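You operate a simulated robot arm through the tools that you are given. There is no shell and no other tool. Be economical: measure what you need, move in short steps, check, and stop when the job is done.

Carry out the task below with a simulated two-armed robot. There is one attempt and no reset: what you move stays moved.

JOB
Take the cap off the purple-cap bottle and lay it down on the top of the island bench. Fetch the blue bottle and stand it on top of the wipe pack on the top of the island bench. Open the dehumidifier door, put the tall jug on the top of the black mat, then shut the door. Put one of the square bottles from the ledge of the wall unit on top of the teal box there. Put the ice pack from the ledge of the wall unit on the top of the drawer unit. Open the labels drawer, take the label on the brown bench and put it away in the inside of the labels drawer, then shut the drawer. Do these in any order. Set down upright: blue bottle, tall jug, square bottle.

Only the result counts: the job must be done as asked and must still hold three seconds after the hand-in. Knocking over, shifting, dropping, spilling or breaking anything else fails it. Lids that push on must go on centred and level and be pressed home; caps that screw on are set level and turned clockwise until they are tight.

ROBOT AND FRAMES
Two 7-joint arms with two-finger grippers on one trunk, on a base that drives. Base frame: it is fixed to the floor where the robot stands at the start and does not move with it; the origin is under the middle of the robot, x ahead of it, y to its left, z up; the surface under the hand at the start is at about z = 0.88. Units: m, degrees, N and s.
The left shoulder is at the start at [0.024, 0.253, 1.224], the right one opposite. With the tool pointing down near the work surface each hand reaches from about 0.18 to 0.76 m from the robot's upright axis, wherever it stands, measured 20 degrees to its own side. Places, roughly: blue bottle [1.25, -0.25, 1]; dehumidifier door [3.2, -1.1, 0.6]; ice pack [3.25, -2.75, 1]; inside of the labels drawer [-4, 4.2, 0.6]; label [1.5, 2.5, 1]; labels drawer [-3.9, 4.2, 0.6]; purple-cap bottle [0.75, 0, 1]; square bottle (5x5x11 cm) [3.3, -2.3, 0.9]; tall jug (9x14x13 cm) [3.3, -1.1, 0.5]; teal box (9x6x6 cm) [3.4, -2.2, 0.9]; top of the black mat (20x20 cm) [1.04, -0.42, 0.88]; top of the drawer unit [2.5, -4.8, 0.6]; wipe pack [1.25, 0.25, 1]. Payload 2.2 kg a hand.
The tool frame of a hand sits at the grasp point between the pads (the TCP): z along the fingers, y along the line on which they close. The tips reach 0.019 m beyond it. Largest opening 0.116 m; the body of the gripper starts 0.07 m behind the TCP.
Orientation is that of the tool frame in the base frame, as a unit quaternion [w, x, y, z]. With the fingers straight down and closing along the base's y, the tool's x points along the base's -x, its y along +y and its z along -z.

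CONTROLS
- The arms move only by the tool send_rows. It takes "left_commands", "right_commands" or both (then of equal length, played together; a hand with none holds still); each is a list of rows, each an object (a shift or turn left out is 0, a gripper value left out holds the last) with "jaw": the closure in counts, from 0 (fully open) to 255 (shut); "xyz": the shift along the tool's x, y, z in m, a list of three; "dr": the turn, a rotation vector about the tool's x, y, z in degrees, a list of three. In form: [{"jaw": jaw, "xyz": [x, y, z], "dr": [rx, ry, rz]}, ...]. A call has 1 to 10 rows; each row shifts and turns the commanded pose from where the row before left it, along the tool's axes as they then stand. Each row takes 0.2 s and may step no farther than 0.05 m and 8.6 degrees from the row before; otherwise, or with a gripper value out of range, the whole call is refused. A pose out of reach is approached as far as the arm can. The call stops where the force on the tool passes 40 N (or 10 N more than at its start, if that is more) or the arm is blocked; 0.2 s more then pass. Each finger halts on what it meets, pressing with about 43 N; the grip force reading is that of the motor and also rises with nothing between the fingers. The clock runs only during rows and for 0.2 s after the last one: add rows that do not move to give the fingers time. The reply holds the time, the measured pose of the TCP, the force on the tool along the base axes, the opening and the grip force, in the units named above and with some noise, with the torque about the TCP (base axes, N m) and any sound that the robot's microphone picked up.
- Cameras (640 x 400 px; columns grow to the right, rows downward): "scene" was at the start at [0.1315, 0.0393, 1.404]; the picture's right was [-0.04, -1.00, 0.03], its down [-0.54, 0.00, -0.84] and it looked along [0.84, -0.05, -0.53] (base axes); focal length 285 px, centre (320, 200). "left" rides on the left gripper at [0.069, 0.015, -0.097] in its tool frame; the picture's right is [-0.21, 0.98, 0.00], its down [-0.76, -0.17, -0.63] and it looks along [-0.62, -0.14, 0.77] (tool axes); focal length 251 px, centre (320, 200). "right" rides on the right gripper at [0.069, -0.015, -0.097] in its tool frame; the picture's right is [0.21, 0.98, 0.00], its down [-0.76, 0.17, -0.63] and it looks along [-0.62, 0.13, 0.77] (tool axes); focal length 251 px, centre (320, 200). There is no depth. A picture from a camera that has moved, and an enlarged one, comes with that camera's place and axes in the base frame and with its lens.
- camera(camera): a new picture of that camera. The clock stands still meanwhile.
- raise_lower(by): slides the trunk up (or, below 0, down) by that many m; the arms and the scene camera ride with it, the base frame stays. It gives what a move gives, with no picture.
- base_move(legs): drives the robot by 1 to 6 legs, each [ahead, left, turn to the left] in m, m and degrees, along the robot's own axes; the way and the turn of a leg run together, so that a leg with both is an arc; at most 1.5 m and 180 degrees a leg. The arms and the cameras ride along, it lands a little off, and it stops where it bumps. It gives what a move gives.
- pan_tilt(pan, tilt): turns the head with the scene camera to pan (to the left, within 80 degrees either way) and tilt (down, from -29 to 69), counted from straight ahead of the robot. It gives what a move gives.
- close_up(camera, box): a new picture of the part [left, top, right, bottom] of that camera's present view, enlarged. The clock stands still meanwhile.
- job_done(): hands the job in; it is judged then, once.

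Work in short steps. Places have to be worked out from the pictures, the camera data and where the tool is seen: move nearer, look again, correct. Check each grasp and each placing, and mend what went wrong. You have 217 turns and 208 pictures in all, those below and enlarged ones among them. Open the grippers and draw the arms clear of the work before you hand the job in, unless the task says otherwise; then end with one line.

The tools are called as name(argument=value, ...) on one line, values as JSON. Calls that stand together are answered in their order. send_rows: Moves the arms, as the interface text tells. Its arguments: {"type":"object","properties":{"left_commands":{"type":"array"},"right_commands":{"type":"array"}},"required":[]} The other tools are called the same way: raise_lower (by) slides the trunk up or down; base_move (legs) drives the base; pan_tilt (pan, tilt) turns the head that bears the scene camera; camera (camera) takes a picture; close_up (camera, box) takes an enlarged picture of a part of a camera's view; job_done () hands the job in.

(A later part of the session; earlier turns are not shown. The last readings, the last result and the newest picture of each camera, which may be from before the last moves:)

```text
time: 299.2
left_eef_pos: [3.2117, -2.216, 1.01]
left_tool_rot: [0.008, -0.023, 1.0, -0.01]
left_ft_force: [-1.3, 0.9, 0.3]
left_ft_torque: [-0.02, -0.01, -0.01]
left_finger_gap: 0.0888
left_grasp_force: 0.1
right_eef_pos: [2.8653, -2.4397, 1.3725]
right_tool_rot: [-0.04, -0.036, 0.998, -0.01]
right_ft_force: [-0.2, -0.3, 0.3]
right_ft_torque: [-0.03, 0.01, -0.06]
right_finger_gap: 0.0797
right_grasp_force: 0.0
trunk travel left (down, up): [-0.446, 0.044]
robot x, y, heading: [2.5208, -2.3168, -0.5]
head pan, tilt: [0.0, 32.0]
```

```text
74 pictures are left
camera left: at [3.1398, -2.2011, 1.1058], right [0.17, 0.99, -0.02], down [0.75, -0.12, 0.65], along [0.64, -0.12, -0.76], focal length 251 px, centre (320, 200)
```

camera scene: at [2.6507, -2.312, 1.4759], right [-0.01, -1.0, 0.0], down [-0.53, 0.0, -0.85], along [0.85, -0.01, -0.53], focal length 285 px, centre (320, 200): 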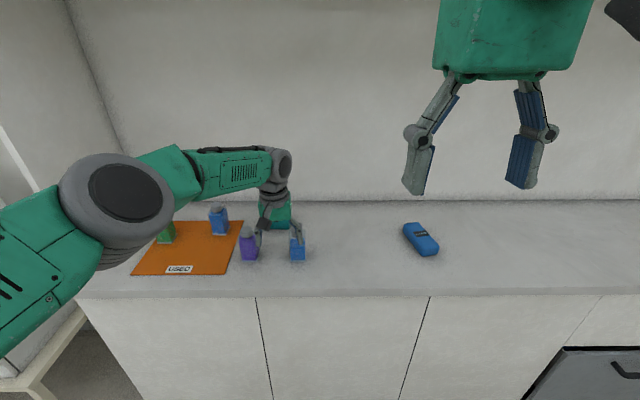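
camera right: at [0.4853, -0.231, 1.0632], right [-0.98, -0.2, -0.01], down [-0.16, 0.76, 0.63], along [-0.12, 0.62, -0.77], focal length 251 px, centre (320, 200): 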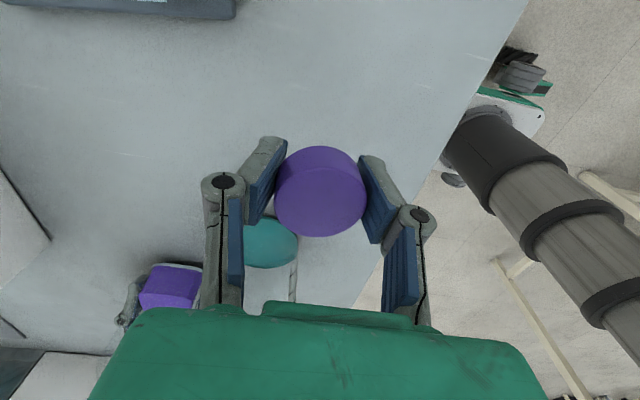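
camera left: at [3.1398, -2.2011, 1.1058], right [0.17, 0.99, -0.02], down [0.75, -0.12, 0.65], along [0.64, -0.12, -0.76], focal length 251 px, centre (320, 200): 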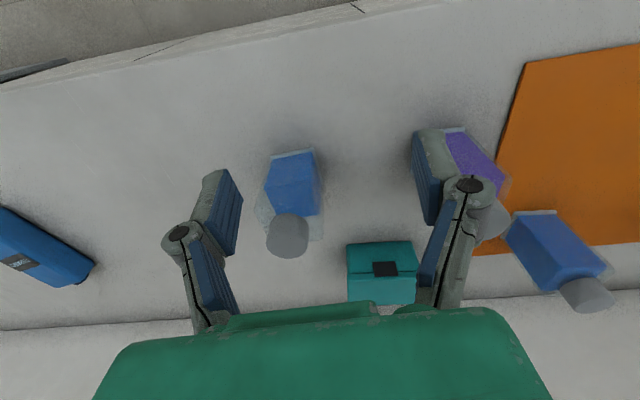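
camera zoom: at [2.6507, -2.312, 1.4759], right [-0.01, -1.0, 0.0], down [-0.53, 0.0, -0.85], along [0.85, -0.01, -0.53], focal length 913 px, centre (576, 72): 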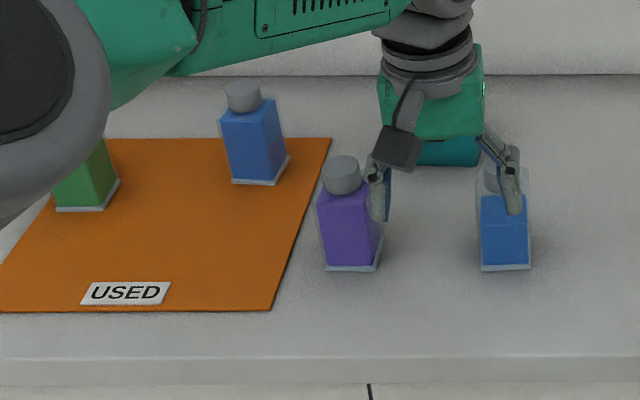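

All upright. The right-hand blue square bottle (≈3.268, −2.25) is nearly under the hand; raise, centre over it and look.

send_rows(left_commands=[{"xyz": [0, 0, -0.04]}, {"xyz": [-0.0275, -0.0178, 0]}, {"xyz": [-0.0275, -0.0178, 0]}, {}, {}])

camera(camera="left")

```text
time: 300.4
left_eef_pos: [3.2192, -2.2378, 1.0583]
left_tool_rot: [0.009, -0.024, 1.0, -0.01]
left_ft_force: [0.1, -0.7, 0.8]
left_ft_torque: [0.01, -0.01, 0.03]
left_finger_gap: 0.0885
left_grasp_force: 0.0
left hand out of reach, approached as far as the arm can: row 2, 3
right_eef_pos: [2.8639, -2.4421, 1.3686]
right_tool_rot: [-0.046, -0.037, 0.998, -0.009]
right_ft_force: [-0.6, -0.2, -0.3]
right_ft_torque: [0.02, -0.01, 0.0]
right_finger_gap: 0.0798
right_grasp_force: 0.1
trunk travel left (down, up): [-0.446, 0.044]
robot x, y, heading: [2.515, -2.3145, -0.5]
head pan, tilt: [0.0, 32.0]
```

```text
73 pictures are left
camera left: at [3.1489, -2.2232, 1.1539], right [0.17, 0.99, -0.01], down [0.75, -0.12, 0.65], along [0.64, -0.12, -0.76], focal length 251 px, centre (320, 200)
```

left: 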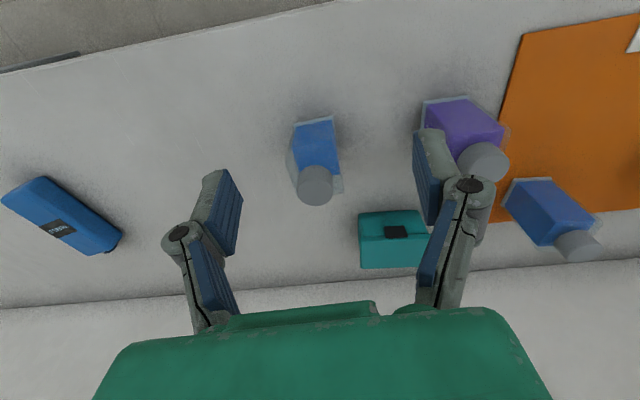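

Reach limit; drive base 17 cm closer and pull the arm back accordingly.

send_rows(left_commands=[{"xyz": [0.05, 0, -0.03]}, {"xyz": [0.05, 0, 0]}, {"xyz": [0.05, 0, 0]}, {}])

base_move(legs=[[0.17, 0, 0.5]])

camera(camera="left")

```text
refused: row 1 steps farther than a row can; nothing moved
```

```text
time: 301.8
left_eef_pos: [3.3899, -2.2325, 1.0594]
left_tool_rot: [0.01, -0.028, 1.0, -0.01]
left_ft_force: [-0.3, -0.3, 0.4]
left_ft_torque: [-0.03, -0.01, -0.01]
left_finger_gap: 0.0889
left_grasp_force: 0.0
right_eef_pos: [3.0329, -2.4401, 1.3702]
right_tool_rot: [-0.044, -0.041, 0.998, -0.01]
right_ft_force: [0.1, -0.4, 0.6]
right_ft_torque: [-0.02, -0.01, 0.0]
right_finger_gap: 0.0796
right_grasp_force: 0.1
trunk travel left (down, up): [-0.446, 0.044]
robot x, y, heading: [2.689, -2.3092, 0.3]
head pan, tilt: [0.0, 32.0]
```

```text
72 pictures are left
camera left: at [3.3164, -2.2185, 1.1553], right [0.16, 0.99, -0.01], down [0.75, -0.11, 0.65], along [0.64, -0.11, -0.76], focal length 251 px, centre (320, 200)
```

left: 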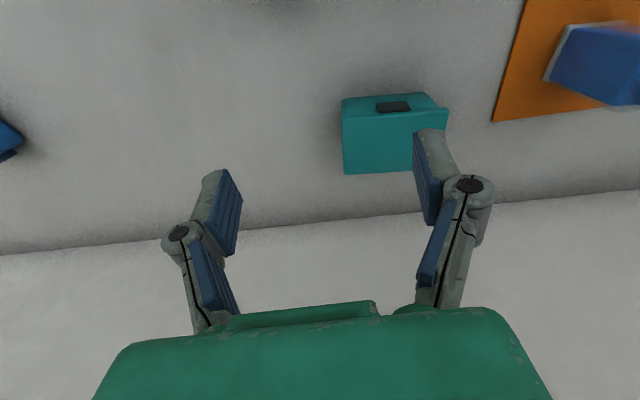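

Box lid centre ≈(3.435, −2.172). Pull back over the blue square bottle.

send_rows(left_commands=[{"xyz": [0.045, -0.008, 0]}, {"xyz": [0.045, -0.008, 0]}, {"xyz": [0.045, -0.004, 0]}, {}])

camera(camera="left")

```text
time: 302.8
left_eef_pos: [3.2547, -2.2605, 1.0543]
left_tool_rot: [0.011, -0.029, 0.999, -0.01]
left_ft_force: [-0.2, 0.5, 0.0]
left_ft_torque: [0.01, 0.02, -0.02]
left_finger_gap: 0.0887
left_grasp_force: 0.0
right_eef_pos: [3.0324, -2.4404, 1.368]
right_tool_rot: [-0.047, -0.041, 0.998, -0.008]
right_ft_force: [0.1, -0.2, 0.4]
right_ft_torque: [0.02, -0.02, -0.02]
right_finger_gap: 0.0794
right_grasp_force: 0.0
trunk travel left (down, up): [-0.446, 0.044]
robot x, y, heading: [2.6885, -2.3167, 0.1]
head pan, tilt: [0.0, 32.0]
```

```text
71 pictures are left
camera left: at [3.1816, -2.2461, 1.1509], right [0.16, 0.99, -0.01], down [0.75, -0.11, 0.65], along [0.64, -0.11, -0.76], focal length 251 px, centre (320, 200)
```

left: 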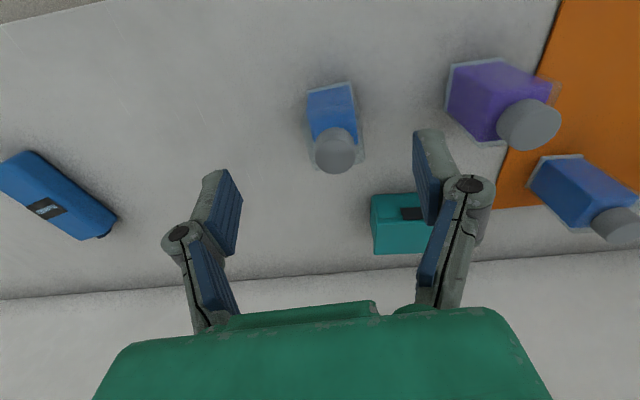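

Centre (+1.7, +0.9 cm) and descend partway.

send_rows(left_commands=[{"xyz": [-0.017, 0.009, 0]}, {"xyz": [0, 0, 0.04]}, {}])

camera(camera="left")

```text
time: 303.6
left_eef_pos: [3.2717, -2.2516, 1.0182]
left_tool_rot: [0.01, -0.028, 1.0, -0.008]
left_ft_force: [0.2, 0.4, 0.5]
left_ft_torque: [0.01, 0.01, 0.0]
left_finger_gap: 0.0887
left_grasp_force: 0.1
right_eef_pos: [3.0309, -2.4414, 1.3672]
right_tool_rot: [-0.048, -0.042, 0.998, -0.008]
right_ft_force: [0.1, -0.1, -0.2]
right_ft_torque: [0.01, -0.02, 0.02]
right_finger_gap: 0.0791
right_grasp_force: 0.2
trunk travel left (down, up): [-0.446, 0.044]
robot x, y, heading: [2.692, -2.3142, -0.2]
head pan, tilt: [0.0, 32.0]
```

```text
70 pictures are left
camera left: at [3.1989, -2.2382, 1.1127], right [0.16, 0.99, -0.01], down [0.75, -0.11, 0.65], along [0.64, -0.11, -0.76], focal length 251 px, centre (320, 200)
```

left: 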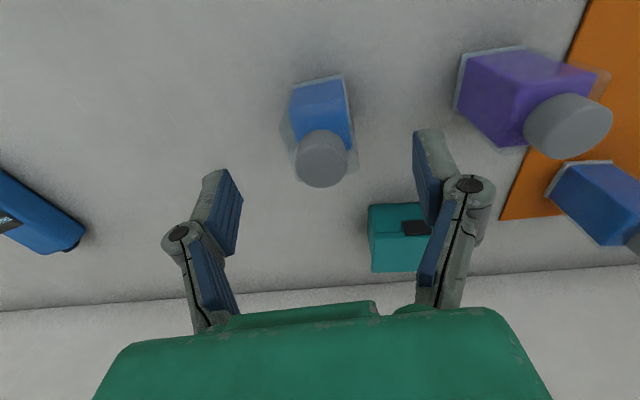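

Well centred. Descend and grip.

send_rows(left_commands=[{"xyz": [0, 0, 0.04]}, {"xyz": [0, 0, 0.03]}, {"xyz": [0, 0, 0.01]}, {}, {"jaw": 120}, {"jaw": 255}, {}, {}])

camera(camera="left")

```text
time: 305.4
left_eef_pos: [3.2747, -2.253, 0.9379]
left_tool_rot: [0.011, -0.028, 1.0, -0.009]
left_ft_force: [0.0, -0.2, 0.9]
left_ft_torque: [0.0, 0.0, -0.03]
left_finger_gap: 0.0478
left_grasp_force: 42.9
right_eef_pos: [3.0318, -2.4391, 1.3667]
right_tool_rot: [-0.048, -0.04, 0.998, -0.008]
right_ft_force: [-0.3, -0.1, 0.1]
right_ft_torque: [-0.02, 0.0, 0.0]
right_finger_gap: 0.0797
right_grasp_force: 0.0
trunk travel left (down, up): [-0.446, 0.044]
robot x, y, heading: [2.6889, -2.3177, -0.2]
head pan, tilt: [0.0, 32.0]
```

```text
69 pictures are left
camera left: at [3.202, -2.2389, 1.0349], right [0.16, 0.99, -0.01], down [0.75, -0.11, 0.65], along [0.64, -0.11, -0.76], focal length 251 px, centre (320, 200)
```

left: 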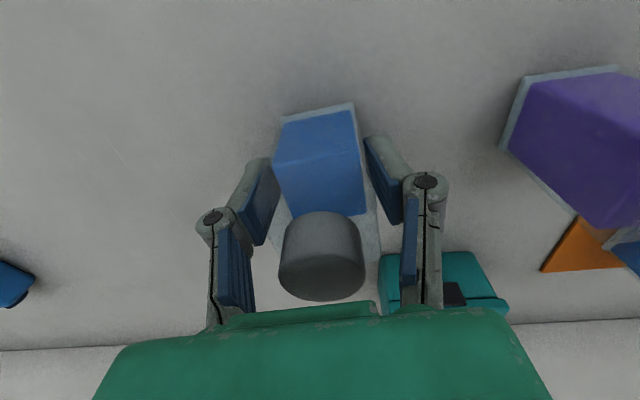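

Gripped (0.048). Lift and move over the teal box.

send_rows(left_commands=[{"xyz": [0, 0, -0.04]}, {"xyz": [0, 0, -0.045]}, {"xyz": [0, 0, -0.025]}, {"xyz": [-0.041, 0.018, 0]}, {"xyz": [-0.041, 0.018, 0]}, {"xyz": [-0.041, 0.018, 0]}, {"xyz": [-0.041, 0.018, 0]}, {}, {}])

camera(camera="left")

close_up(camera="scene", box=[200, 140, 360, 280])

```text
time: 307.4
left_eef_pos: [3.4062, -2.1708, 1.0497]
left_tool_rot: [0.01, -0.028, 1.0, -0.009]
left_ft_force: [0.1, 0.2, -0.3]
left_ft_torque: [0.05, -0.01, -0.06]
left_finger_gap: 0.0479
left_grasp_force: 42.6
left hand out of reach, approached as far as the arm can: row 7
right_eef_pos: [3.0332, -2.4395, 1.3661]
right_tool_rot: [-0.049, -0.041, 0.998, -0.009]
right_ft_force: [0.2, 0.5, 1.0]
right_ft_torque: [0.02, 0.01, 0.01]
right_finger_gap: 0.0798
right_grasp_force: 0.0
trunk travel left (down, up): [-0.446, 0.044]
robot x, y, heading: [2.6901, -2.3148, -0.2]
head pan, tilt: [0.0, 32.0]
```

```text
68 pictures are left
camera left: at [3.3334, -2.1573, 1.1453], right [0.16, 0.99, -0.01], down [0.75, -0.11, 0.65], along [0.64, -0.11, -0.76], focal length 251 px, centre (320, 200)
```

left: 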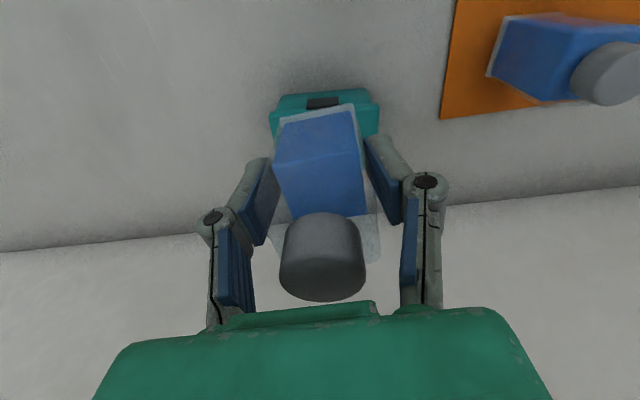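

```text
2.86 times, centred on (280, 210) of scene
camera zoom: at [2.8239, -2.3148, 1.4756], right [0.0, -1.0, 0.0], down [-0.53, 0.0, -0.85], along [0.85, 0.0, -0.53], focal length 815 px, centre (434, 171)
```

zoom: 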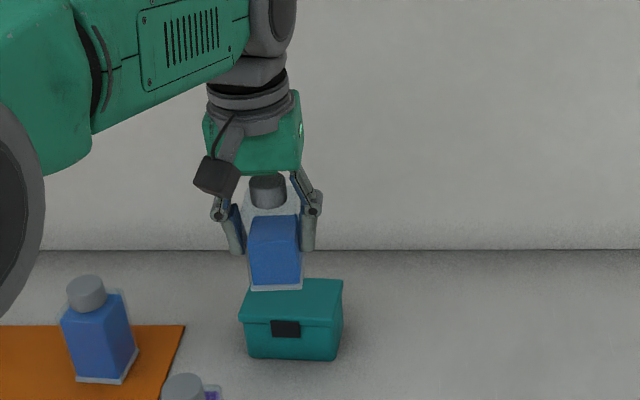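

Need ~3 cm more in x beyond reach; clear the over-command and creep the base forward.

send_rows(left_commands=[{"xyz": [0.03, -0.003, 0]}, {}])

base_move(legs=[[0.05, 0, 0]])

close_up(camera="scene", box=[200, 140, 360, 280])

```text
time: 308.0
left_eef_pos: [3.3749, -2.1768, 1.0493]
left_tool_rot: [0.01, -0.028, 1.0, -0.009]
left_ft_force: [0.1, -0.5, -1.2]
left_ft_torque: [0.01, 0.01, -0.02]
left_finger_gap: 0.0477
left_grasp_force: 43.2
right_eef_pos: [3.0335, -2.4396, 1.3675]
right_tool_rot: [-0.049, -0.04, 0.998, -0.01]
right_ft_force: [-0.4, 0.2, -0.5]
right_ft_torque: [-0.02, 0.0, 0.01]
right_finger_gap: 0.0794
right_grasp_force: 0.1
trunk travel left (down, up): [-0.446, 0.044]
robot x, y, heading: [2.6908, -2.3137, -0.1]
head pan, tilt: [0.0, 32.0]
```

```text
time: 309.0
left_eef_pos: [3.4191, -2.1769, 1.0547]
left_tool_rot: [0.013, -0.028, 0.999, -0.009]
left_ft_force: [-0.9, -0.1, -0.6]
left_ft_torque: [0.03, -0.01, 0.0]
left_finger_gap: 0.0474
left_grasp_force: 43.4
right_eef_pos: [3.0771, -2.4395, 1.3701]
right_tool_rot: [-0.045, -0.041, 0.998, -0.01]
right_ft_force: [-0.8, -0.1, 0.9]
right_ft_torque: [0.02, -0.08, 0.02]
right_finger_gap: 0.0799
right_grasp_force: 0.1
trunk travel left (down, up): [-0.446, 0.044]
robot x, y, heading: [2.7398, -2.3142, -0.1]
head pan, tilt: [0.0, 32.0]
```

```text
2.86 times, centred on (280, 210) of scene
camera zoom: at [2.8649, -2.3141, 1.4767], right [0.0, -1.0, 0.0], down [-0.53, 0.0, -0.85], along [0.85, 0.0, -0.53], focal length 815 px, centre (434, 171)
```

zoom: 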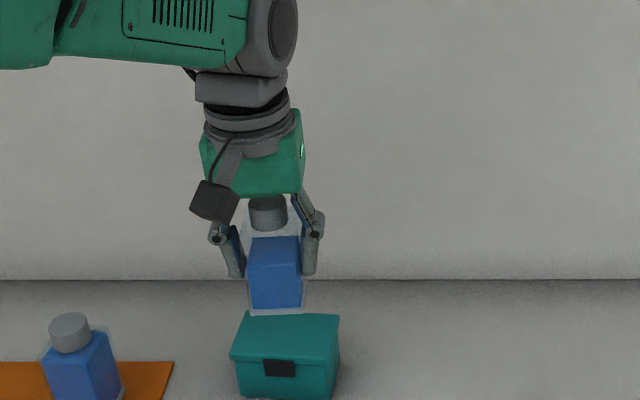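

Nearly centred over the lid (3.431, −2.175). Lower.

send_rows(left_commands=[{"xyz": [-0.005, 0.002, 0.02]}, {"xyz": [0, 0, 0.02]}, {"xyz": [0, 0, 0.006]}, {}])

close_up(camera="scene", box=[200, 160, 360, 300])

```text
time: 310.0
left_eef_pos: [3.4294, -2.1752, 1.0064]
left_tool_rot: [0.012, -0.028, 0.999, -0.01]
left_ft_force: [-0.1, -0.6, -1.3]
left_ft_torque: [-0.01, 0.01, -0.01]
left_finger_gap: 0.0472
left_grasp_force: 42.8
right_eef_pos: [3.0806, -2.4383, 1.3646]
right_tool_rot: [-0.053, -0.04, 0.998, -0.009]
right_ft_force: [-0.8, -1.3, -0.2]
right_ft_torque: [-0.03, 0.01, 0.0]
right_finger_gap: 0.0796
right_grasp_force: 0.0
trunk travel left (down, up): [-0.446, 0.044]
robot x, y, heading: [2.7411, -2.3135, -0.1]
head pan, tilt: [0.0, 32.0]
```

```text
2.86 times, centred on (280, 230) of scene
camera zoom: at [2.8749, -2.3137, 1.4756], right [0.0, -1.0, 0.0], down [-0.53, 0.0, -0.85], along [0.85, 0.0, -0.53], focal length 815 px, centre (434, 114)
```

zoom: 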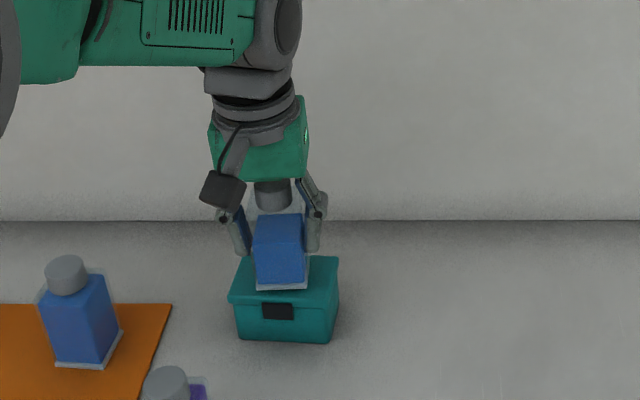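

Well centred. Lower in small steps to contact.

send_rows(left_commands=[{"xyz": [0, 0, 0.004]}, {"xyz": [0, 0, 0.003]}, {}])

send_rows(left_commands=[{"xyz": [0, 0, 0.002]}, {"xyz": [0, 0, 0.001]}, {}])

```text
time: 310.8
left_eef_pos: [3.428, -2.1744, 0.9992]
left_tool_rot: [0.011, -0.028, 1.0, -0.01]
left_ft_force: [-0.3, 0.0, -0.8]
left_ft_torque: [0.03, 0.05, -0.02]
left_finger_gap: 0.0475
left_grasp_force: 43.2
right_eef_pos: [3.0801, -2.4408, 1.3641]
right_tool_rot: [-0.053, -0.04, 0.998, -0.009]
right_ft_force: [-0.6, 0.1, -0.7]
right_ft_torque: [0.02, -0.01, 0.01]
right_finger_gap: 0.0795
right_grasp_force: 0.0
trunk travel left (down, up): [-0.446, 0.044]
robot x, y, heading: [2.7433, -2.3141, 0.2]
head pan, tilt: [0.0, 32.0]
```

```text
time: 311.6
left_eef_pos: [3.4297, -2.176, 0.9982]
left_tool_rot: [0.014, -0.028, 0.999, -0.009]
left_ft_force: [1.3, 2.0, 16.5]
left_ft_torque: [0.14, 0.18, -0.02]
left_finger_gap: 0.0477
left_grasp_force: 42.5
right_eef_pos: [3.0785, -2.4398, 1.3663]
right_tool_rot: [-0.05, -0.04, 0.998, -0.009]
right_ft_force: [-0.2, 0.7, 0.0]
right_ft_torque: [0.0, 0.01, -0.02]
right_finger_gap: 0.0795
right_grasp_force: 0.1
trunk travel left (down, up): [-0.446, 0.044]
robot x, y, heading: [2.7391, -2.3163, 0.1]
head pan, tilt: [0.0, 32.0]
```

Contact at z 0.998 as expected. Release gently and rise.

send_rows(left_commands=[{"xyz": [0, 0, -0.002]}, {"jaw": 120}, {"jaw": 85}, {}, {"xyz": [0, 0, -0.02]}, {"xyz": [0, 0, -0.045]}, {"xyz": [0, 0, -0.045]}])

close_up(camera="scene", box=[200, 140, 440, 300])

```text
time: 313.2
left_eef_pos: [3.424, -2.1706, 1.1102]
left_tool_rot: [0.012, -0.028, 0.999, -0.009]
left_ft_force: [0.3, 0.0, -1.2]
left_ft_torque: [-0.02, -0.04, -0.01]
left_finger_gap: 0.0775
left_grasp_force: 0.0
right_eef_pos: [3.079, -2.4399, 1.3656]
right_tool_rot: [-0.051, -0.04, 0.998, -0.009]
right_ft_force: [0.0, 0.0, 0.2]
right_ft_torque: [-0.01, -0.01, 0.0]
right_finger_gap: 0.0794
right_grasp_force: 0.1
trunk travel left (down, up): [-0.446, 0.044]
robot x, y, heading: [2.7434, -2.3146, -0.2]
head pan, tilt: [0.0, 32.0]
```

```text
2.50 times, centred on (320, 220) of scene
camera zoom: at [2.8727, -2.3143, 1.4759], right [0.0, -1.0, 0.0], down [-0.53, 0.0, -0.85], along [0.85, 0.0, -0.53], focal length 713 px, centre (320, 150)
```

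zoom: 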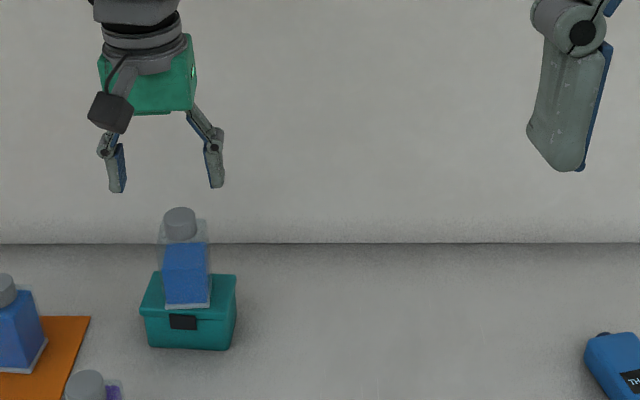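

Square bottle stands on the box. Next the ice pack at about (3.35, −2.64): retract slightly and strafe right.

send_rows(left_commands=[{"xyz": [0.03, 0, -0.02], "jaw": 0}, {"xyz": [0.045, 0, 0]}, {"dr": [0, 0, -8.5]}, {"dr": [0, 0, -8.5]}])

base_move(legs=[[0, -0.48, 0]])

camera(camera="left")

```text
time: 314.2
left_eef_pos: [3.3491, -2.1774, 1.1259]
left_tool_rot: [0.011, -0.177, 0.984, -0.01]
left_ft_force: [-0.2, 0.0, 0.6]
left_ft_torque: [-0.02, -0.03, 0.04]
left_finger_gap: 0.1161
left_grasp_force: 0.1
right_eef_pos: [3.0816, -2.4406, 1.3642]
right_tool_rot: [-0.052, -0.041, 0.998, -0.009]
right_ft_force: [0.8, 0.8, 0.2]
right_ft_torque: [0.01, 0.0, 0.05]
right_finger_gap: 0.0797
right_grasp_force: 0.1
trunk travel left (down, up): [-0.446, 0.044]
robot x, y, heading: [2.7417, -2.3159, 0.1]
head pan, tilt: [0.0, 32.0]
```

```text
time: 317.0
left_eef_pos: [3.3485, -2.6578, 1.1261]
left_tool_rot: [0.01, -0.174, 0.985, -0.012]
left_ft_force: [-0.3, 0.4, 0.0]
left_ft_torque: [-0.02, 0.0, 0.03]
left_finger_gap: 0.116
left_grasp_force: 0.1
right_eef_pos: [3.078, -2.9173, 1.3659]
right_tool_rot: [-0.05, -0.039, 0.998, -0.011]
right_ft_force: [0.4, 0.1, 1.0]
right_ft_torque: [-0.07, -0.02, 0.06]
right_finger_gap: 0.0797
right_grasp_force: 0.0
trunk travel left (down, up): [-0.446, 0.044]
robot x, y, heading: [2.7385, -2.7945, -0.3]
head pan, tilt: [0.0, 32.0]
```

```text
63 pictures are left
camera left: at [3.2749, -2.6634, 1.2222], right [-0.13, 0.99, -0.02], down [0.75, 0.12, 0.65], along [0.65, 0.07, -0.76], focal length 251 px, centre (320, 200)
```

left: 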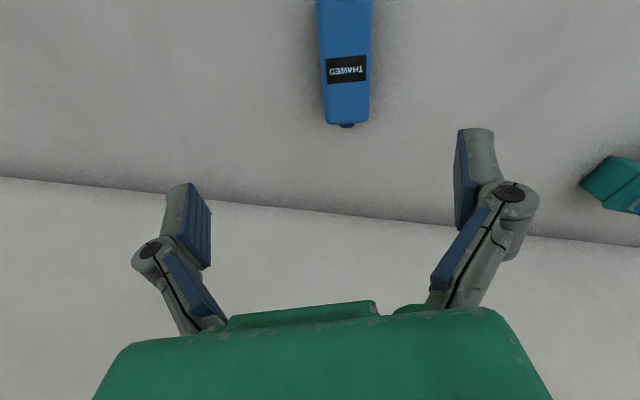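

Ice pack aligned with the hand (centre ≈3.345, −2.634). Centre and descend partway.

send_rows(left_commands=[{"xyz": [-0.005, 0.0236, 0]}, {"xyz": [0, 0, 0.045]}, {"xyz": [0, 0, 0.045]}, {"xyz": [0, 0, 0.045]}, {"xyz": [0, 0, 0.035]}, {}])

camera(camera="left")

```text
time: 318.4
left_eef_pos: [3.3461, -2.6343, 0.9561]
left_tool_rot: [0.012, -0.172, 0.985, -0.015]
left_ft_force: [0.2, 0.1, -0.8]
left_ft_torque: [-0.01, -0.01, 0.0]
left_finger_gap: 0.1161
left_grasp_force: 0.1
right_eef_pos: [3.0752, -2.9135, 1.3653]
right_tool_rot: [-0.055, -0.038, 0.998, -0.012]
right_ft_force: [0.1, 0.6, 0.0]
right_ft_torque: [-0.02, 0.0, 0.02]
right_finger_gap: 0.0797
right_grasp_force: 0.1
trunk travel left (down, up): [-0.446, 0.044]
robot x, y, heading: [2.7371, -2.7929, -0.4]
head pan, tilt: [0.0, 32.0]
```

```text
62 pictures are left
camera left: at [3.2717, -2.6402, 1.0533], right [-0.13, 0.99, -0.03], down [0.75, 0.12, 0.65], along [0.65, 0.07, -0.76], focal length 251 px, centre (320, 200)
```

left: 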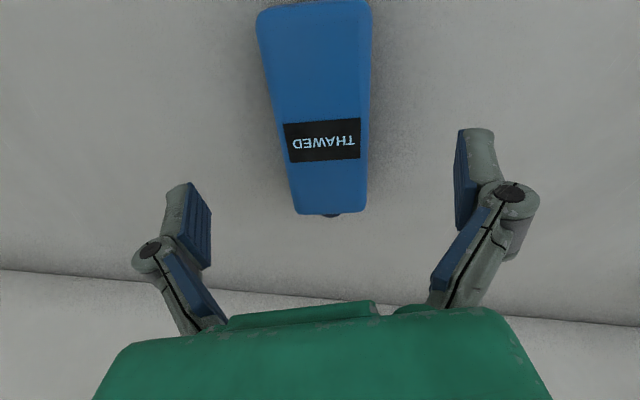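

Centre slightly toward the near end, descend and grip.

send_rows(left_commands=[{"xyz": [0.012, 0, 0.025]}, {"xyz": [0, 0, 0.02]}, {"xyz": [0, 0, 0.006]}, {"jaw": 100}, {"jaw": 255}, {}, {}])

camera(camera="left")

```text
time: 320.0
left_eef_pos: [3.3351, -2.6347, 0.9059]
left_tool_rot: [0.012, -0.173, 0.985, -0.015]
left_ft_force: [0.1, -1.3, 0.9]
left_ft_torque: [0.1, -0.15, -0.04]
left_finger_gap: 0.0551
left_grasp_force: 43.5
right_eef_pos: [3.0746, -2.9089, 1.3651]
right_tool_rot: [-0.053, -0.039, 0.998, -0.013]
right_ft_force: [0.4, 0.4, -0.4]
right_ft_torque: [-0.02, -0.02, -0.03]
right_finger_gap: 0.0793
right_grasp_force: 0.1
trunk travel left (down, up): [-0.446, 0.044]
robot x, y, heading: [2.7439, -2.7933, -0.4]
head pan, tilt: [0.0, 32.0]
```

```text
61 pictures are left
camera left: at [3.2626, -2.6408, 1.001], right [-0.13, 0.99, -0.03], down [0.75, 0.12, 0.65], along [0.65, 0.06, -0.76], focal length 251 px, centre (320, 200)
```

left: 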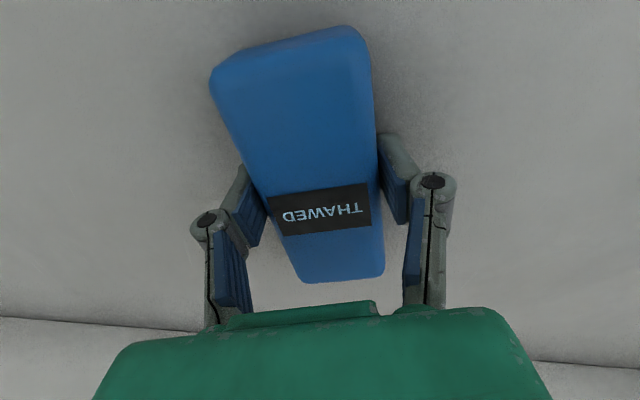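

Gripped. Lift, back away, turn right and look for the drawer unit.

send_rows(left_commands=[{"xyz": [0, 0, -0.045]}, {"xyz": [0, 0, -0.045]}, {"xyz": [0, 0, -0.045]}, {"xyz": [0.04, 0, -0.02]}, {"xyz": [0.045, 0, 0]}, {"xyz": [0.045, 0, 0]}])

base_move(legs=[[-0.45, 0, 0], [0, 0, -90]])

pan_tilt(pan=0, tilt=22)

camera(camera="scene")

```text
time: 321.4
left_eef_pos: [3.2091, -2.684, 1.0606]
left_tool_rot: [0.011, -0.174, 0.985, -0.013]
left_ft_force: [0.3, 0.3, -1.7]
left_ft_torque: [0.01, 0.01, 0.01]
left_finger_gap: 0.0552
left_grasp_force: 42.9
right_eef_pos: [3.0743, -2.9181, 1.3658]
right_tool_rot: [-0.052, -0.038, 0.998, -0.011]
right_ft_force: [-0.1, -1.1, 0.3]
right_ft_torque: [-0.03, 0.0, 0.01]
right_finger_gap: 0.0796
right_grasp_force: 0.1
trunk travel left (down, up): [-0.446, 0.044]
robot x, y, heading: [2.7424, -2.7954, -0.4]
head pan, tilt: [0.0, 32.0]
```

```text
time: 327.9
left_eef_pos: [2.4074, -3.2618, 1.0587]
left_tool_rot: [-0.001, 0.575, 0.818, -0.017]
left_ft_force: [0.5, 0.1, -3.2]
left_ft_torque: [0.02, -0.02, 0.01]
left_finger_gap: 0.0554
left_grasp_force: 43.2
right_eef_pos: [2.1741, -3.1255, 1.365]
right_tool_rot: [-0.046, 0.68, 0.731, 0.029]
right_ft_force: [0.1, 0.3, 0.5]
right_ft_torque: [0.0, 0.0, 0.01]
right_finger_gap: 0.0798
right_grasp_force: 0.2
trunk travel left (down, up): [-0.446, 0.044]
robot x, y, heading: [2.2973, -2.7918, -90.7]
head pan, tilt: [0.0, 32.0]
```

```text
time: 328.7
left_eef_pos: [2.4069, -3.2596, 1.062]
left_tool_rot: [-0.001, 0.575, 0.818, -0.019]
left_ft_force: [-0.1, 0.5, -2.6]
left_ft_torque: [0.01, -0.03, -0.04]
left_finger_gap: 0.0551
left_grasp_force: 42.9
right_eef_pos: [2.1741, -3.1232, 1.3629]
right_tool_rot: [-0.048, 0.68, 0.731, 0.032]
right_ft_force: [0.2, 0.8, 0.4]
right_ft_torque: [-0.01, -0.01, 0.0]
right_finger_gap: 0.0794
right_grasp_force: 0.0
trunk travel left (down, up): [-0.446, 0.044]
robot x, y, heading: [2.2963, -2.7879, -90.7]
head pan, tilt: [0.0, 22.0]
```

```text
60 pictures are left
camera scene: at [2.293, -2.9269, 1.4917], right [-1.0, 0.01, 0.0], down [0.0, 0.38, -0.93], along [-0.01, -0.93, -0.38], focal length 285 px, centre (320, 200)
```

scene: 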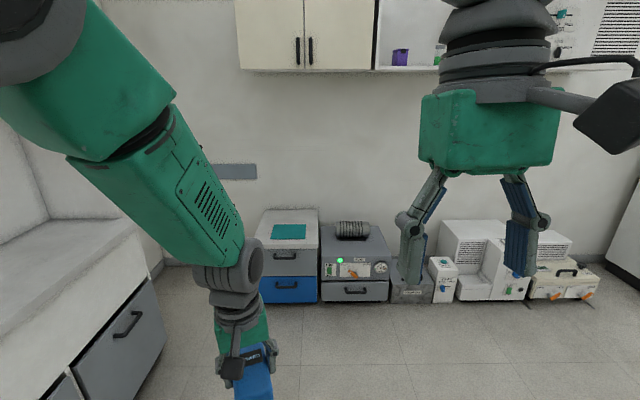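

The drawer unit is ahead-left with a white top (x 2.29–2.62, y −4.46…−4.75, z≈0.6). Drive up to it.

base_move(legs=[[1.1, 0.05, 0.5]])

pan_tilt(pan=0, tilt=45)

camera(camera="scene")

```text
time: 334.3
left_eef_pos: [2.4772, -4.3479, 1.0612]
left_tool_rot: [-0.001, 0.564, 0.826, -0.018]
left_ft_force: [-0.8, -0.7, -2.3]
left_ft_torque: [0.02, 0.01, -0.02]
left_finger_gap: 0.0551
left_grasp_force: 43.3
right_eef_pos: [2.2408, -4.2177, 1.3639]
right_tool_rot: [-0.047, 0.67, 0.74, 0.032]
right_ft_force: [-0.3, -0.4, -1.3]
right_ft_torque: [-0.02, -0.02, 0.0]
right_finger_gap: 0.0799
right_grasp_force: 0.1
trunk travel left (down, up): [-0.446, 0.044]
robot x, y, heading: [2.3545, -3.8865, -88.6]
head pan, tilt: [0.0, 22.0]
```

```text
time: 335.1
left_eef_pos: [2.4773, -4.3449, 1.0619]
left_tool_rot: [0.0, 0.563, 0.826, -0.019]
left_ft_force: [0.4, -0.1, -2.6]
left_ft_torque: [0.0, -0.04, 0.03]
left_finger_gap: 0.0553
left_grasp_force: 43.0
right_eef_pos: [2.2413, -4.2156, 1.3613]
right_tool_rot: [-0.05, 0.669, 0.741, 0.033]
right_ft_force: [-0.7, 0.2, -0.9]
right_ft_torque: [0.0, -0.01, 0.02]
right_finger_gap: 0.0795
right_grasp_force: 0.0
trunk travel left (down, up): [-0.446, 0.044]
robot x, y, heading: [2.3547, -3.8882, -88.6]
head pan, tilt: [0.0, 45.0]
```

```text
59 pictures are left
camera scene: at [2.3533, -4.0075, 1.4564], right [-1.0, -0.02, 0.0], down [-0.01, 0.71, -0.71], along [0.02, -0.7, -0.71], focal length 285 px, centre (320, 200)
```

scene: 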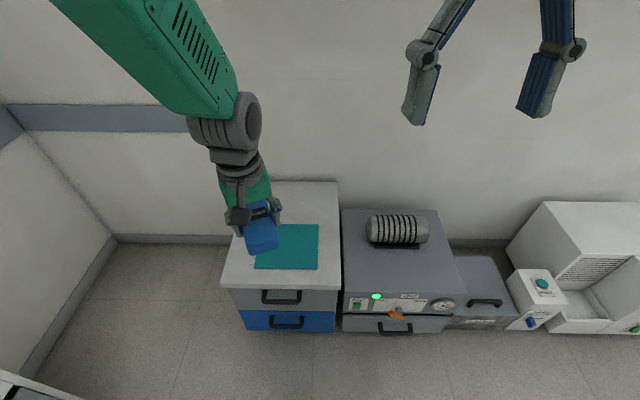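

Top spans x 2.31–2.68, y −4.45…−4.97; a teal sheet covers its front middle, so I'll lay the pack behind it at about (2.49, −4.84). Move closer and extend.

base_move(legs=[[0.22, 0, 0]])

send_rows(left_commands=[{"xyz": [-0.04, -0.0127, 0]}, {"xyz": [-0.04, -0.0127, 0]}, {"xyz": [-0.04, -0.0127, 0]}, {"xyz": [-0.04, -0.0127, 0]}, {"xyz": [-0.04, -0.0127, 0]}, {"xyz": [-0.04, -0.0127, 0]}, {"xyz": [-0.04, -0.0127, 0]}])

raise_lower(by=-0.38)

camera(camera="scene")

```text
time: 336.8
left_eef_pos: [2.4831, -4.5647, 1.0631]
left_tool_rot: [-0.001, 0.563, 0.826, -0.02]
left_ft_force: [0.2, 0.9, -2.2]
left_ft_torque: [0.03, 0.02, -0.02]
left_finger_gap: 0.0551
left_grasp_force: 43.0
right_eef_pos: [2.2456, -4.4346, 1.3631]
right_tool_rot: [-0.048, 0.668, 0.742, 0.033]
right_ft_force: [0.4, 0.8, -0.1]
right_ft_torque: [-0.01, 0.05, 0.01]
right_finger_gap: 0.0797
right_grasp_force: 0.1
trunk travel left (down, up): [-0.446, 0.044]
robot x, y, heading: [2.3594, -4.1035, -88.8]
head pan, tilt: [0.0, 45.0]
```

```text
time: 338.4
left_eef_pos: [2.5052, -4.8189, 1.072]
left_tool_rot: [0.0, 0.563, 0.826, -0.018]
left_ft_force: [-0.3, -1.2, -1.2]
left_ft_torque: [-0.01, -0.01, 0.0]
left_finger_gap: 0.0552
left_grasp_force: 42.7
left hand out of reach, approached as far as the arm can: row 7
right_eef_pos: [2.2487, -4.4354, 1.3594]
right_tool_rot: [-0.054, 0.668, 0.741, 0.036]
right_ft_force: [0.4, 0.5, 0.4]
right_ft_torque: [-0.02, 0.02, -0.03]
right_finger_gap: 0.0797
right_grasp_force: 0.0
trunk travel left (down, up): [-0.446, 0.044]
robot x, y, heading: [2.3584, -4.1, -88.8]
head pan, tilt: [0.0, 45.0]
```

```text
time: 342.1
left_eef_pos: [2.5032, -4.8187, 0.692]
left_tool_rot: [0.0, 0.563, 0.826, -0.021]
left_ft_force: [0.5, 0.0, -2.2]
left_ft_torque: [0.0, 0.01, 0.01]
left_finger_gap: 0.0554
left_grasp_force: 43.0
right_eef_pos: [2.2463, -4.4358, 0.9797]
right_tool_rot: [-0.052, 0.668, 0.741, 0.035]
right_ft_force: [0.2, -0.6, -0.2]
right_ft_torque: [0.0, -0.01, -0.01]
right_finger_gap: 0.0796
right_grasp_force: 0.0
trunk travel left (down, up): [-0.066, 0.424]
robot x, y, heading: [2.3531, -4.1078, -88.7]
head pan, tilt: [0.0, 45.0]
```

```text
58 pictures are left
camera scene: at [2.3585, -4.2285, 1.0763], right [-1.0, -0.02, 0.0], down [-0.02, 0.71, -0.7], along [0.02, -0.7, -0.71], focal length 285 px, centre (320, 200)
```

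scene: 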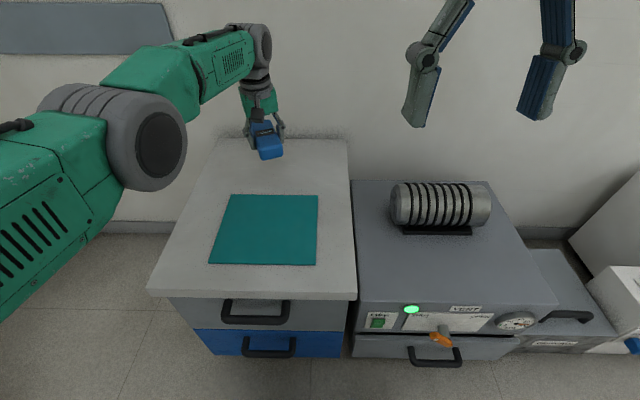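

Lower the pack with the arm.

send_rows(left_commands=[{"xyz": [0, 0, 0.02]}, {"xyz": [0, 0, 0.015]}, {"xyz": [0, 0, 0.01]}, {}])

camera(camera="left")

```text
time: 343.1
left_eef_pos: [2.5033, -4.8161, 0.6493]
left_tool_rot: [0.0, 0.563, 0.826, -0.019]
left_ft_force: [-0.5, -0.3, -2.5]
left_ft_torque: [0.02, 0.02, 0.0]
left_finger_gap: 0.055
left_grasp_force: 42.8
left hand out of reach, approached as far as the arm can: row 2
right_eef_pos: [2.2477, -4.4361, 0.9805]
right_tool_rot: [-0.052, 0.669, 0.741, 0.035]
right_ft_force: [0.4, 0.2, 0.2]
right_ft_torque: [-0.02, 0.04, 0.02]
right_finger_gap: 0.0795
right_grasp_force: 0.1
trunk travel left (down, up): [-0.066, 0.424]
robot x, y, heading: [2.3589, -4.105, -88.8]
head pan, tilt: [0.0, 45.0]
```

```text
57 pictures are left
camera left: at [2.493, -4.7411, 0.7437], right [0.99, 0.16, -0.03], down [0.14, -0.74, 0.65], along [0.08, -0.65, -0.76], focal length 251 px, centre (320, 200)
```

left: 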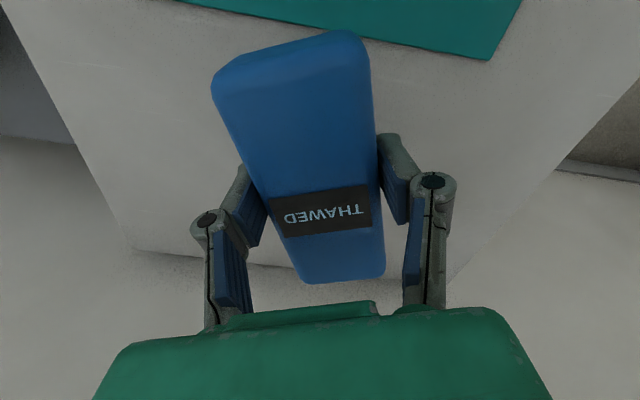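

Clear of the sheet. Lower to contact.

send_rows(left_commands=[{"xyz": [0, 0, 0.007]}, {"xyz": [0, 0, 0.006]}, {"xyz": [0, 0, 0.004]}, {"xyz": [0, 0, 0.003]}, {}])

```text
time: 344.3
left_eef_pos: [2.5042, -4.8141, 0.6267]
left_tool_rot: [0.0, 0.563, 0.826, -0.021]
left_ft_force: [-0.8, -0.2, -3.1]
left_ft_torque: [-0.01, 0.02, 0.0]
left_finger_gap: 0.0552
left_grasp_force: 42.5
right_eef_pos: [2.2462, -4.4346, 0.9799]
right_tool_rot: [-0.051, 0.669, 0.741, 0.035]
right_ft_force: [0.0, -0.6, 0.4]
right_ft_torque: [-0.01, 0.02, -0.03]
right_finger_gap: 0.0796
right_grasp_force: 0.0
trunk travel left (down, up): [-0.066, 0.424]
robot x, y, heading: [2.3564, -4.1096, -88.9]
head pan, tilt: [0.0, 45.0]
```

send_rows(left_commands=[{"xyz": [0, 0, 0.004]}, {"xyz": [0, 0, 0.004]}, {"xyz": [0, 0, 0.004]}, {"xyz": [0, 0, 0.004]}, {}])

close_up(camera="scene", box=[190, 80, 370, 220])

```text
time: 345.5
left_eef_pos: [2.5025, -4.8103, 0.6126]
left_tool_rot: [0.0, 0.562, 0.827, -0.02]
left_ft_force: [0.2, 0.5, -1.1]
left_ft_torque: [0.0, 0.01, -0.03]
left_finger_gap: 0.0552
left_grasp_force: 43.2
left hand out of reach, approached as far as the arm can: row 1
right_eef_pos: [2.2459, -4.4352, 0.9799]
right_tool_rot: [-0.051, 0.668, 0.742, 0.035]
right_ft_force: [-0.7, 0.4, -0.1]
right_ft_torque: [0.02, -0.04, 0.01]
right_finger_gap: 0.0795
right_grasp_force: 0.0
trunk travel left (down, up): [-0.066, 0.424]
robot x, y, heading: [2.3588, -4.1076, -88.7]
head pan, tilt: [0.0, 45.0]
```

```text
2.86 times, centred on (280, 150) of scene
camera zoom: at [2.3586, -4.2286, 1.0762], right [-1.0, -0.02, 0.0], down [-0.02, 0.71, -0.7], along [0.02, -0.7, -0.71], focal length 815 px, centre (434, 343)
```

zoom: 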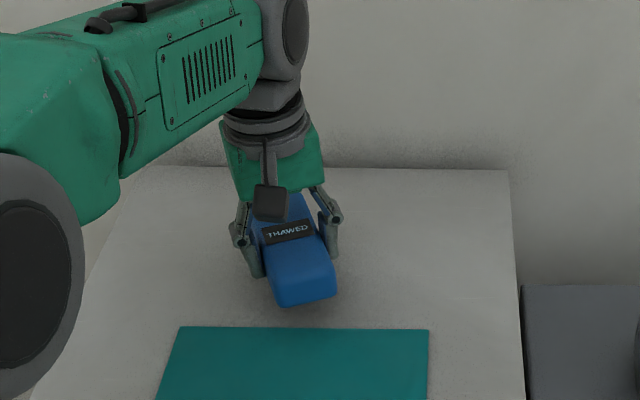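

Still hovering; continue down.

send_rows(left_commands=[{"xyz": [0, 0, 0.004]}, {"xyz": [0, 0, 0.004]}, {"xyz": [0, 0, 0.004]}, {"xyz": [0, 0, 0.003]}, {}])

```text
time: 346.7
left_eef_pos: [2.5029, -4.8073, 0.5976]
left_tool_rot: [0.0, 0.563, 0.826, -0.02]
left_ft_force: [-0.3, -0.7, -1.9]
left_ft_torque: [0.05, -0.01, 0.02]
left_finger_gap: 0.0552
left_grasp_force: 42.8
left hand out of reach, approached as far as the arm can: row 1
right_eef_pos: [2.2467, -4.4338, 0.9796]
right_tool_rot: [-0.052, 0.668, 0.742, 0.035]
right_ft_force: [-0.4, 0.6, 0.5]
right_ft_torque: [0.03, -0.02, 0.01]
right_finger_gap: 0.0793
right_grasp_force: 0.0
trunk travel left (down, up): [-0.066, 0.424]
robot x, y, heading: [2.3555, -4.1045, -89.2]
head pan, tilt: [0.0, 45.0]
```

send_rows(left_commands=[{"xyz": [0, 0, 0.004]}, {"xyz": [0, 0, 0.004]}, {"xyz": [0, 0, 0.003]}, {"xyz": [0, 0, 0.003]}, {}])

close_up(camera="scene", box=[190, 80, 370, 220])

```text
time: 347.9
left_eef_pos: [2.506, -4.8049, 0.5846]
left_tool_rot: [-0.001, 0.563, 0.826, -0.02]
left_ft_force: [-0.7, 0.2, -1.7]
left_ft_torque: [0.02, 0.0, -0.03]
left_finger_gap: 0.055
left_grasp_force: 42.3
left hand out of reach, approached as far as the arm can: row 2
right_eef_pos: [2.2456, -4.436, 0.9802]
right_tool_rot: [-0.052, 0.668, 0.742, 0.035]
right_ft_force: [-0.2, -0.8, 0.0]
right_ft_torque: [0.03, 0.0, 0.0]
right_finger_gap: 0.0795
right_grasp_force: 0.0
trunk travel left (down, up): [-0.066, 0.424]
robot x, y, heading: [2.3611, -4.1068, -88.8]
head pan, tilt: [0.0, 45.0]
```

```text
2.86 times, centred on (280, 150) of scene
camera zoom: at [2.3586, -4.2285, 1.0762], right [-1.0, -0.02, 0.0], down [-0.02, 0.71, -0.7], along [0.02, -0.7, -0.71], focal length 815 px, centre (434, 343)
```

zoom: 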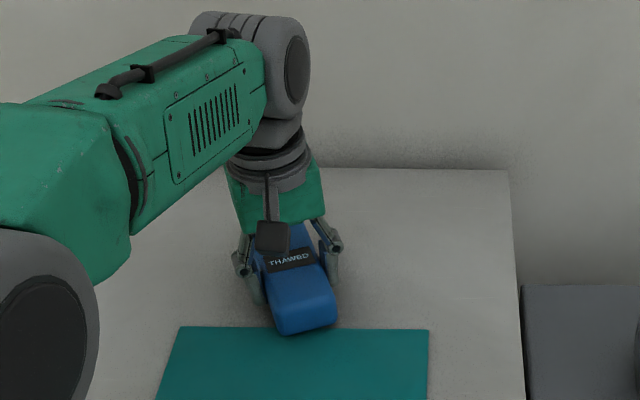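

The unit top is lower than thought and the pack would straddle the teal sheet. Raise a bit and rotate the pack to lie across the rear strip.

send_rows(left_commands=[{"xyz": [0, 0, -0.02], "dr": [0, 0, 8.5]}, {"dr": [0, 0, 8.5]}, {"dr": [0, 0, 8.5]}, {"dr": [0, 0, 8.5]}, {"dr": [0, 0, 8.5]}, {"dr": [0, 0, 8.5]}, {"dr": [0, 0, 8.5]}, {"dr": [0, 0, 8.5]}, {"dr": [0, 0, 8.5]}, {"dr": [0, 0, 8.5]}])

send_rows(left_commands=[{"dr": [0, 0, 8.5]}, {"dr": [0, 0, 8.5]}, {"dr": [0, 0, 8.5]}, {"xyz": [0, 0, 0.015]}, {"xyz": [0, 0, 0.01]}, {}])

close_up(camera="scene", box=[190, 80, 370, 220])

```text
time: 350.1
left_eef_pos: [2.5039, -4.8069, 0.6031]
left_tool_rot: [0.013, 0.974, 0.227, -0.014]
left_ft_force: [0.2, -0.5, -1.8]
left_ft_torque: [0.03, 0.0, 0.01]
left_finger_gap: 0.0554
left_grasp_force: 42.7
right_eef_pos: [2.2459, -4.4349, 0.9819]
right_tool_rot: [-0.052, 0.669, 0.741, 0.036]
right_ft_force: [-0.6, 0.4, -0.2]
right_ft_torque: [0.02, 0.0, 0.0]
right_finger_gap: 0.0793
right_grasp_force: 0.0
trunk travel left (down, up): [-0.066, 0.424]
robot x, y, heading: [2.3588, -4.1039, -88.7]
head pan, tilt: [0.0, 45.0]
```

```text
time: 351.5
left_eef_pos: [2.5051, -4.8036, 0.5788]
left_tool_rot: [0.017, 1.0, 0.008, -0.012]
left_ft_force: [0.2, -0.5, -2.7]
left_ft_torque: [-0.01, -0.03, -0.01]
left_finger_gap: 0.0552
left_grasp_force: 43.0
left hand out of reach, approached as far as the arm can: row 5
right_eef_pos: [2.2461, -4.4363, 0.9802]
right_tool_rot: [-0.051, 0.668, 0.742, 0.035]
right_ft_force: [-0.1, 0.1, 0.8]
right_ft_torque: [0.01, -0.01, 0.02]
right_finger_gap: 0.0794
right_grasp_force: 0.2
trunk travel left (down, up): [-0.066, 0.424]
robot x, y, heading: [2.362, -4.1034, -88.7]
head pan, tilt: [0.0, 45.0]
```

```text
2.86 times, centred on (280, 150) of scene
camera zoom: at [2.3586, -4.2284, 1.0762], right [-1.0, -0.02, 0.0], down [-0.02, 0.71, -0.7], along [0.02, -0.7, -0.71], focal length 815 px, centre (434, 343)
```

zoom: 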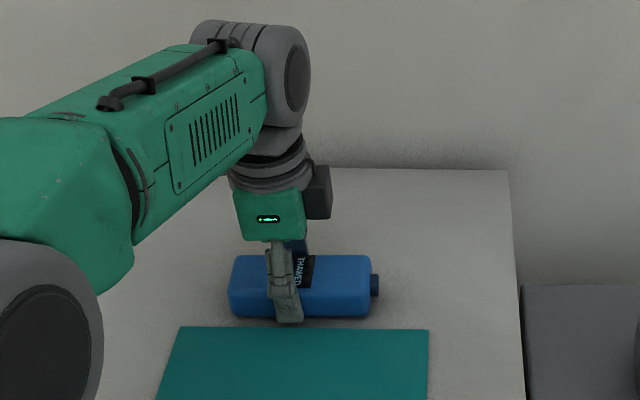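

Good orientation. Continue lowering with the trunk in small amounts.

raise_lower(by=-0.015)

raise_lower(by=-0.008)

close_up(camera="scene", box=[190, 80, 370, 220])

```text
time: 352.3
left_eef_pos: [2.5057, -4.8075, 0.5736]
left_tool_rot: [0.026, 1.0, 0.008, -0.011]
left_ft_force: [0.1, 2.3, 13.1]
left_ft_torque: [0.37, -0.33, 0.1]
left_finger_gap: 0.0553
left_grasp_force: 42.6
right_eef_pos: [2.2465, -4.4346, 0.9662]
right_tool_rot: [-0.05, 0.668, 0.742, 0.034]
right_ft_force: [0.5, -0.5, -1.4]
right_ft_torque: [0.04, -0.01, 0.02]
right_finger_gap: 0.0796
right_grasp_force: 0.0
trunk travel left (down, up): [-0.051, 0.439]
robot x, y, heading: [2.3578, -4.1015, -88.4]
head pan, tilt: [0.0, 45.0]
stopped: the force on the tool passed its limit at 42 N (the readings are from after the stop); the commanded pose is now the measured one
```

```text
time: 352.8
left_eef_pos: [2.5047, -4.8096, 0.5717]
left_tool_rot: [0.03, 0.999, 0.008, -0.011]
left_ft_force: [0.3, 9.2, 17.6]
left_ft_torque: [0.78, -0.24, 0.11]
left_finger_gap: 0.0555
left_grasp_force: 43.4
right_eef_pos: [2.2455, -4.433, 0.9573]
right_tool_rot: [-0.051, 0.668, 0.742, 0.035]
right_ft_force: [0.5, -0.2, -0.3]
right_ft_torque: [0.01, 0.02, 0.01]
right_finger_gap: 0.0793
right_grasp_force: 0.0
trunk travel left (down, up): [-0.043, 0.447]
robot x, y, heading: [2.3585, -4.1035, -88.6]
head pan, tilt: [0.0, 45.0]
stopped: the force on the tool passed its limit at 52 N (the readings are from after the stop); the commanded pose is now the measured one
```

```text
2.86 times, centred on (280, 150) of scene
camera zoom: at [2.358, -4.2258, 1.0539], right [-1.0, -0.02, 0.0], down [-0.01, 0.71, -0.71], along [0.02, -0.71, -0.71], focal length 815 px, centre (434, 343)
```

zoom: 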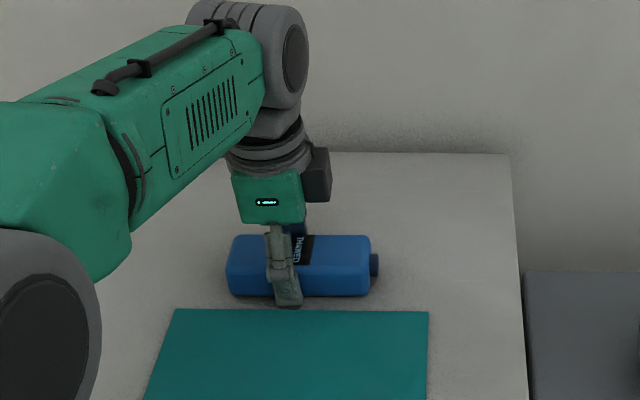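

Contact reached. Release, then rise with the trunk.

send_rows(left_commands=[{"xyz": [0, 0, -0.004]}, {"jaw": 110}, {"jaw": 40}, {}, {"xyz": [0, 0, -0.03]}, {"xyz": [0, 0, -0.045]}, {"xyz": [0, 0, -0.045]}])

close_up(camera="scene", box=[190, 80, 370, 220])

```text
time: 354.4
left_eef_pos: [2.5051, -4.82, 0.6933]
left_tool_rot: [0.027, 1.0, 0.008, -0.01]
left_ft_force: [1.4, 0.3, 0.3]
left_ft_torque: [-0.01, 0.0, -0.02]
left_finger_gap: 0.0978
left_grasp_force: 0.0
left hand out of reach, approached as far as the arm can: row 5, 6, 7
right_eef_pos: [2.2453, -4.433, 0.9566]
right_tool_rot: [-0.052, 0.668, 0.741, 0.037]
right_ft_force: [0.2, 0.2, 0.2]
right_ft_torque: [0.0, 0.0, 0.0]
right_finger_gap: 0.0798
right_grasp_force: 0.0
trunk travel left (down, up): [-0.043, 0.447]
robot x, y, heading: [2.3544, -4.1035, -88.7]
head pan, tilt: [0.0, 45.0]
```

```text
2.86 times, centred on (280, 150) of scene
camera zoom: at [2.3583, -4.2276, 1.0539], right [-1.0, -0.02, 0.0], down [-0.02, 0.71, -0.7], along [0.02, -0.7, -0.71], focal length 815 px, centre (434, 343)
```

zoom: 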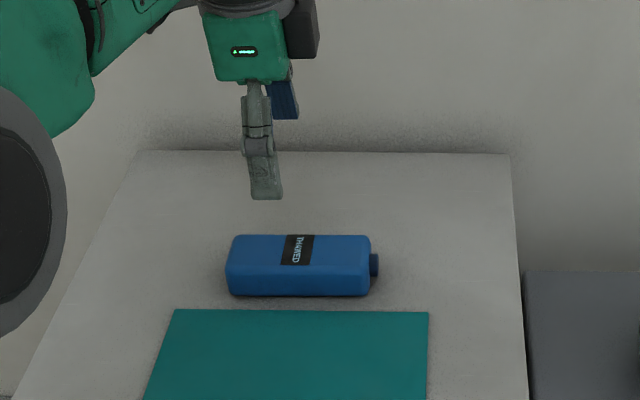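

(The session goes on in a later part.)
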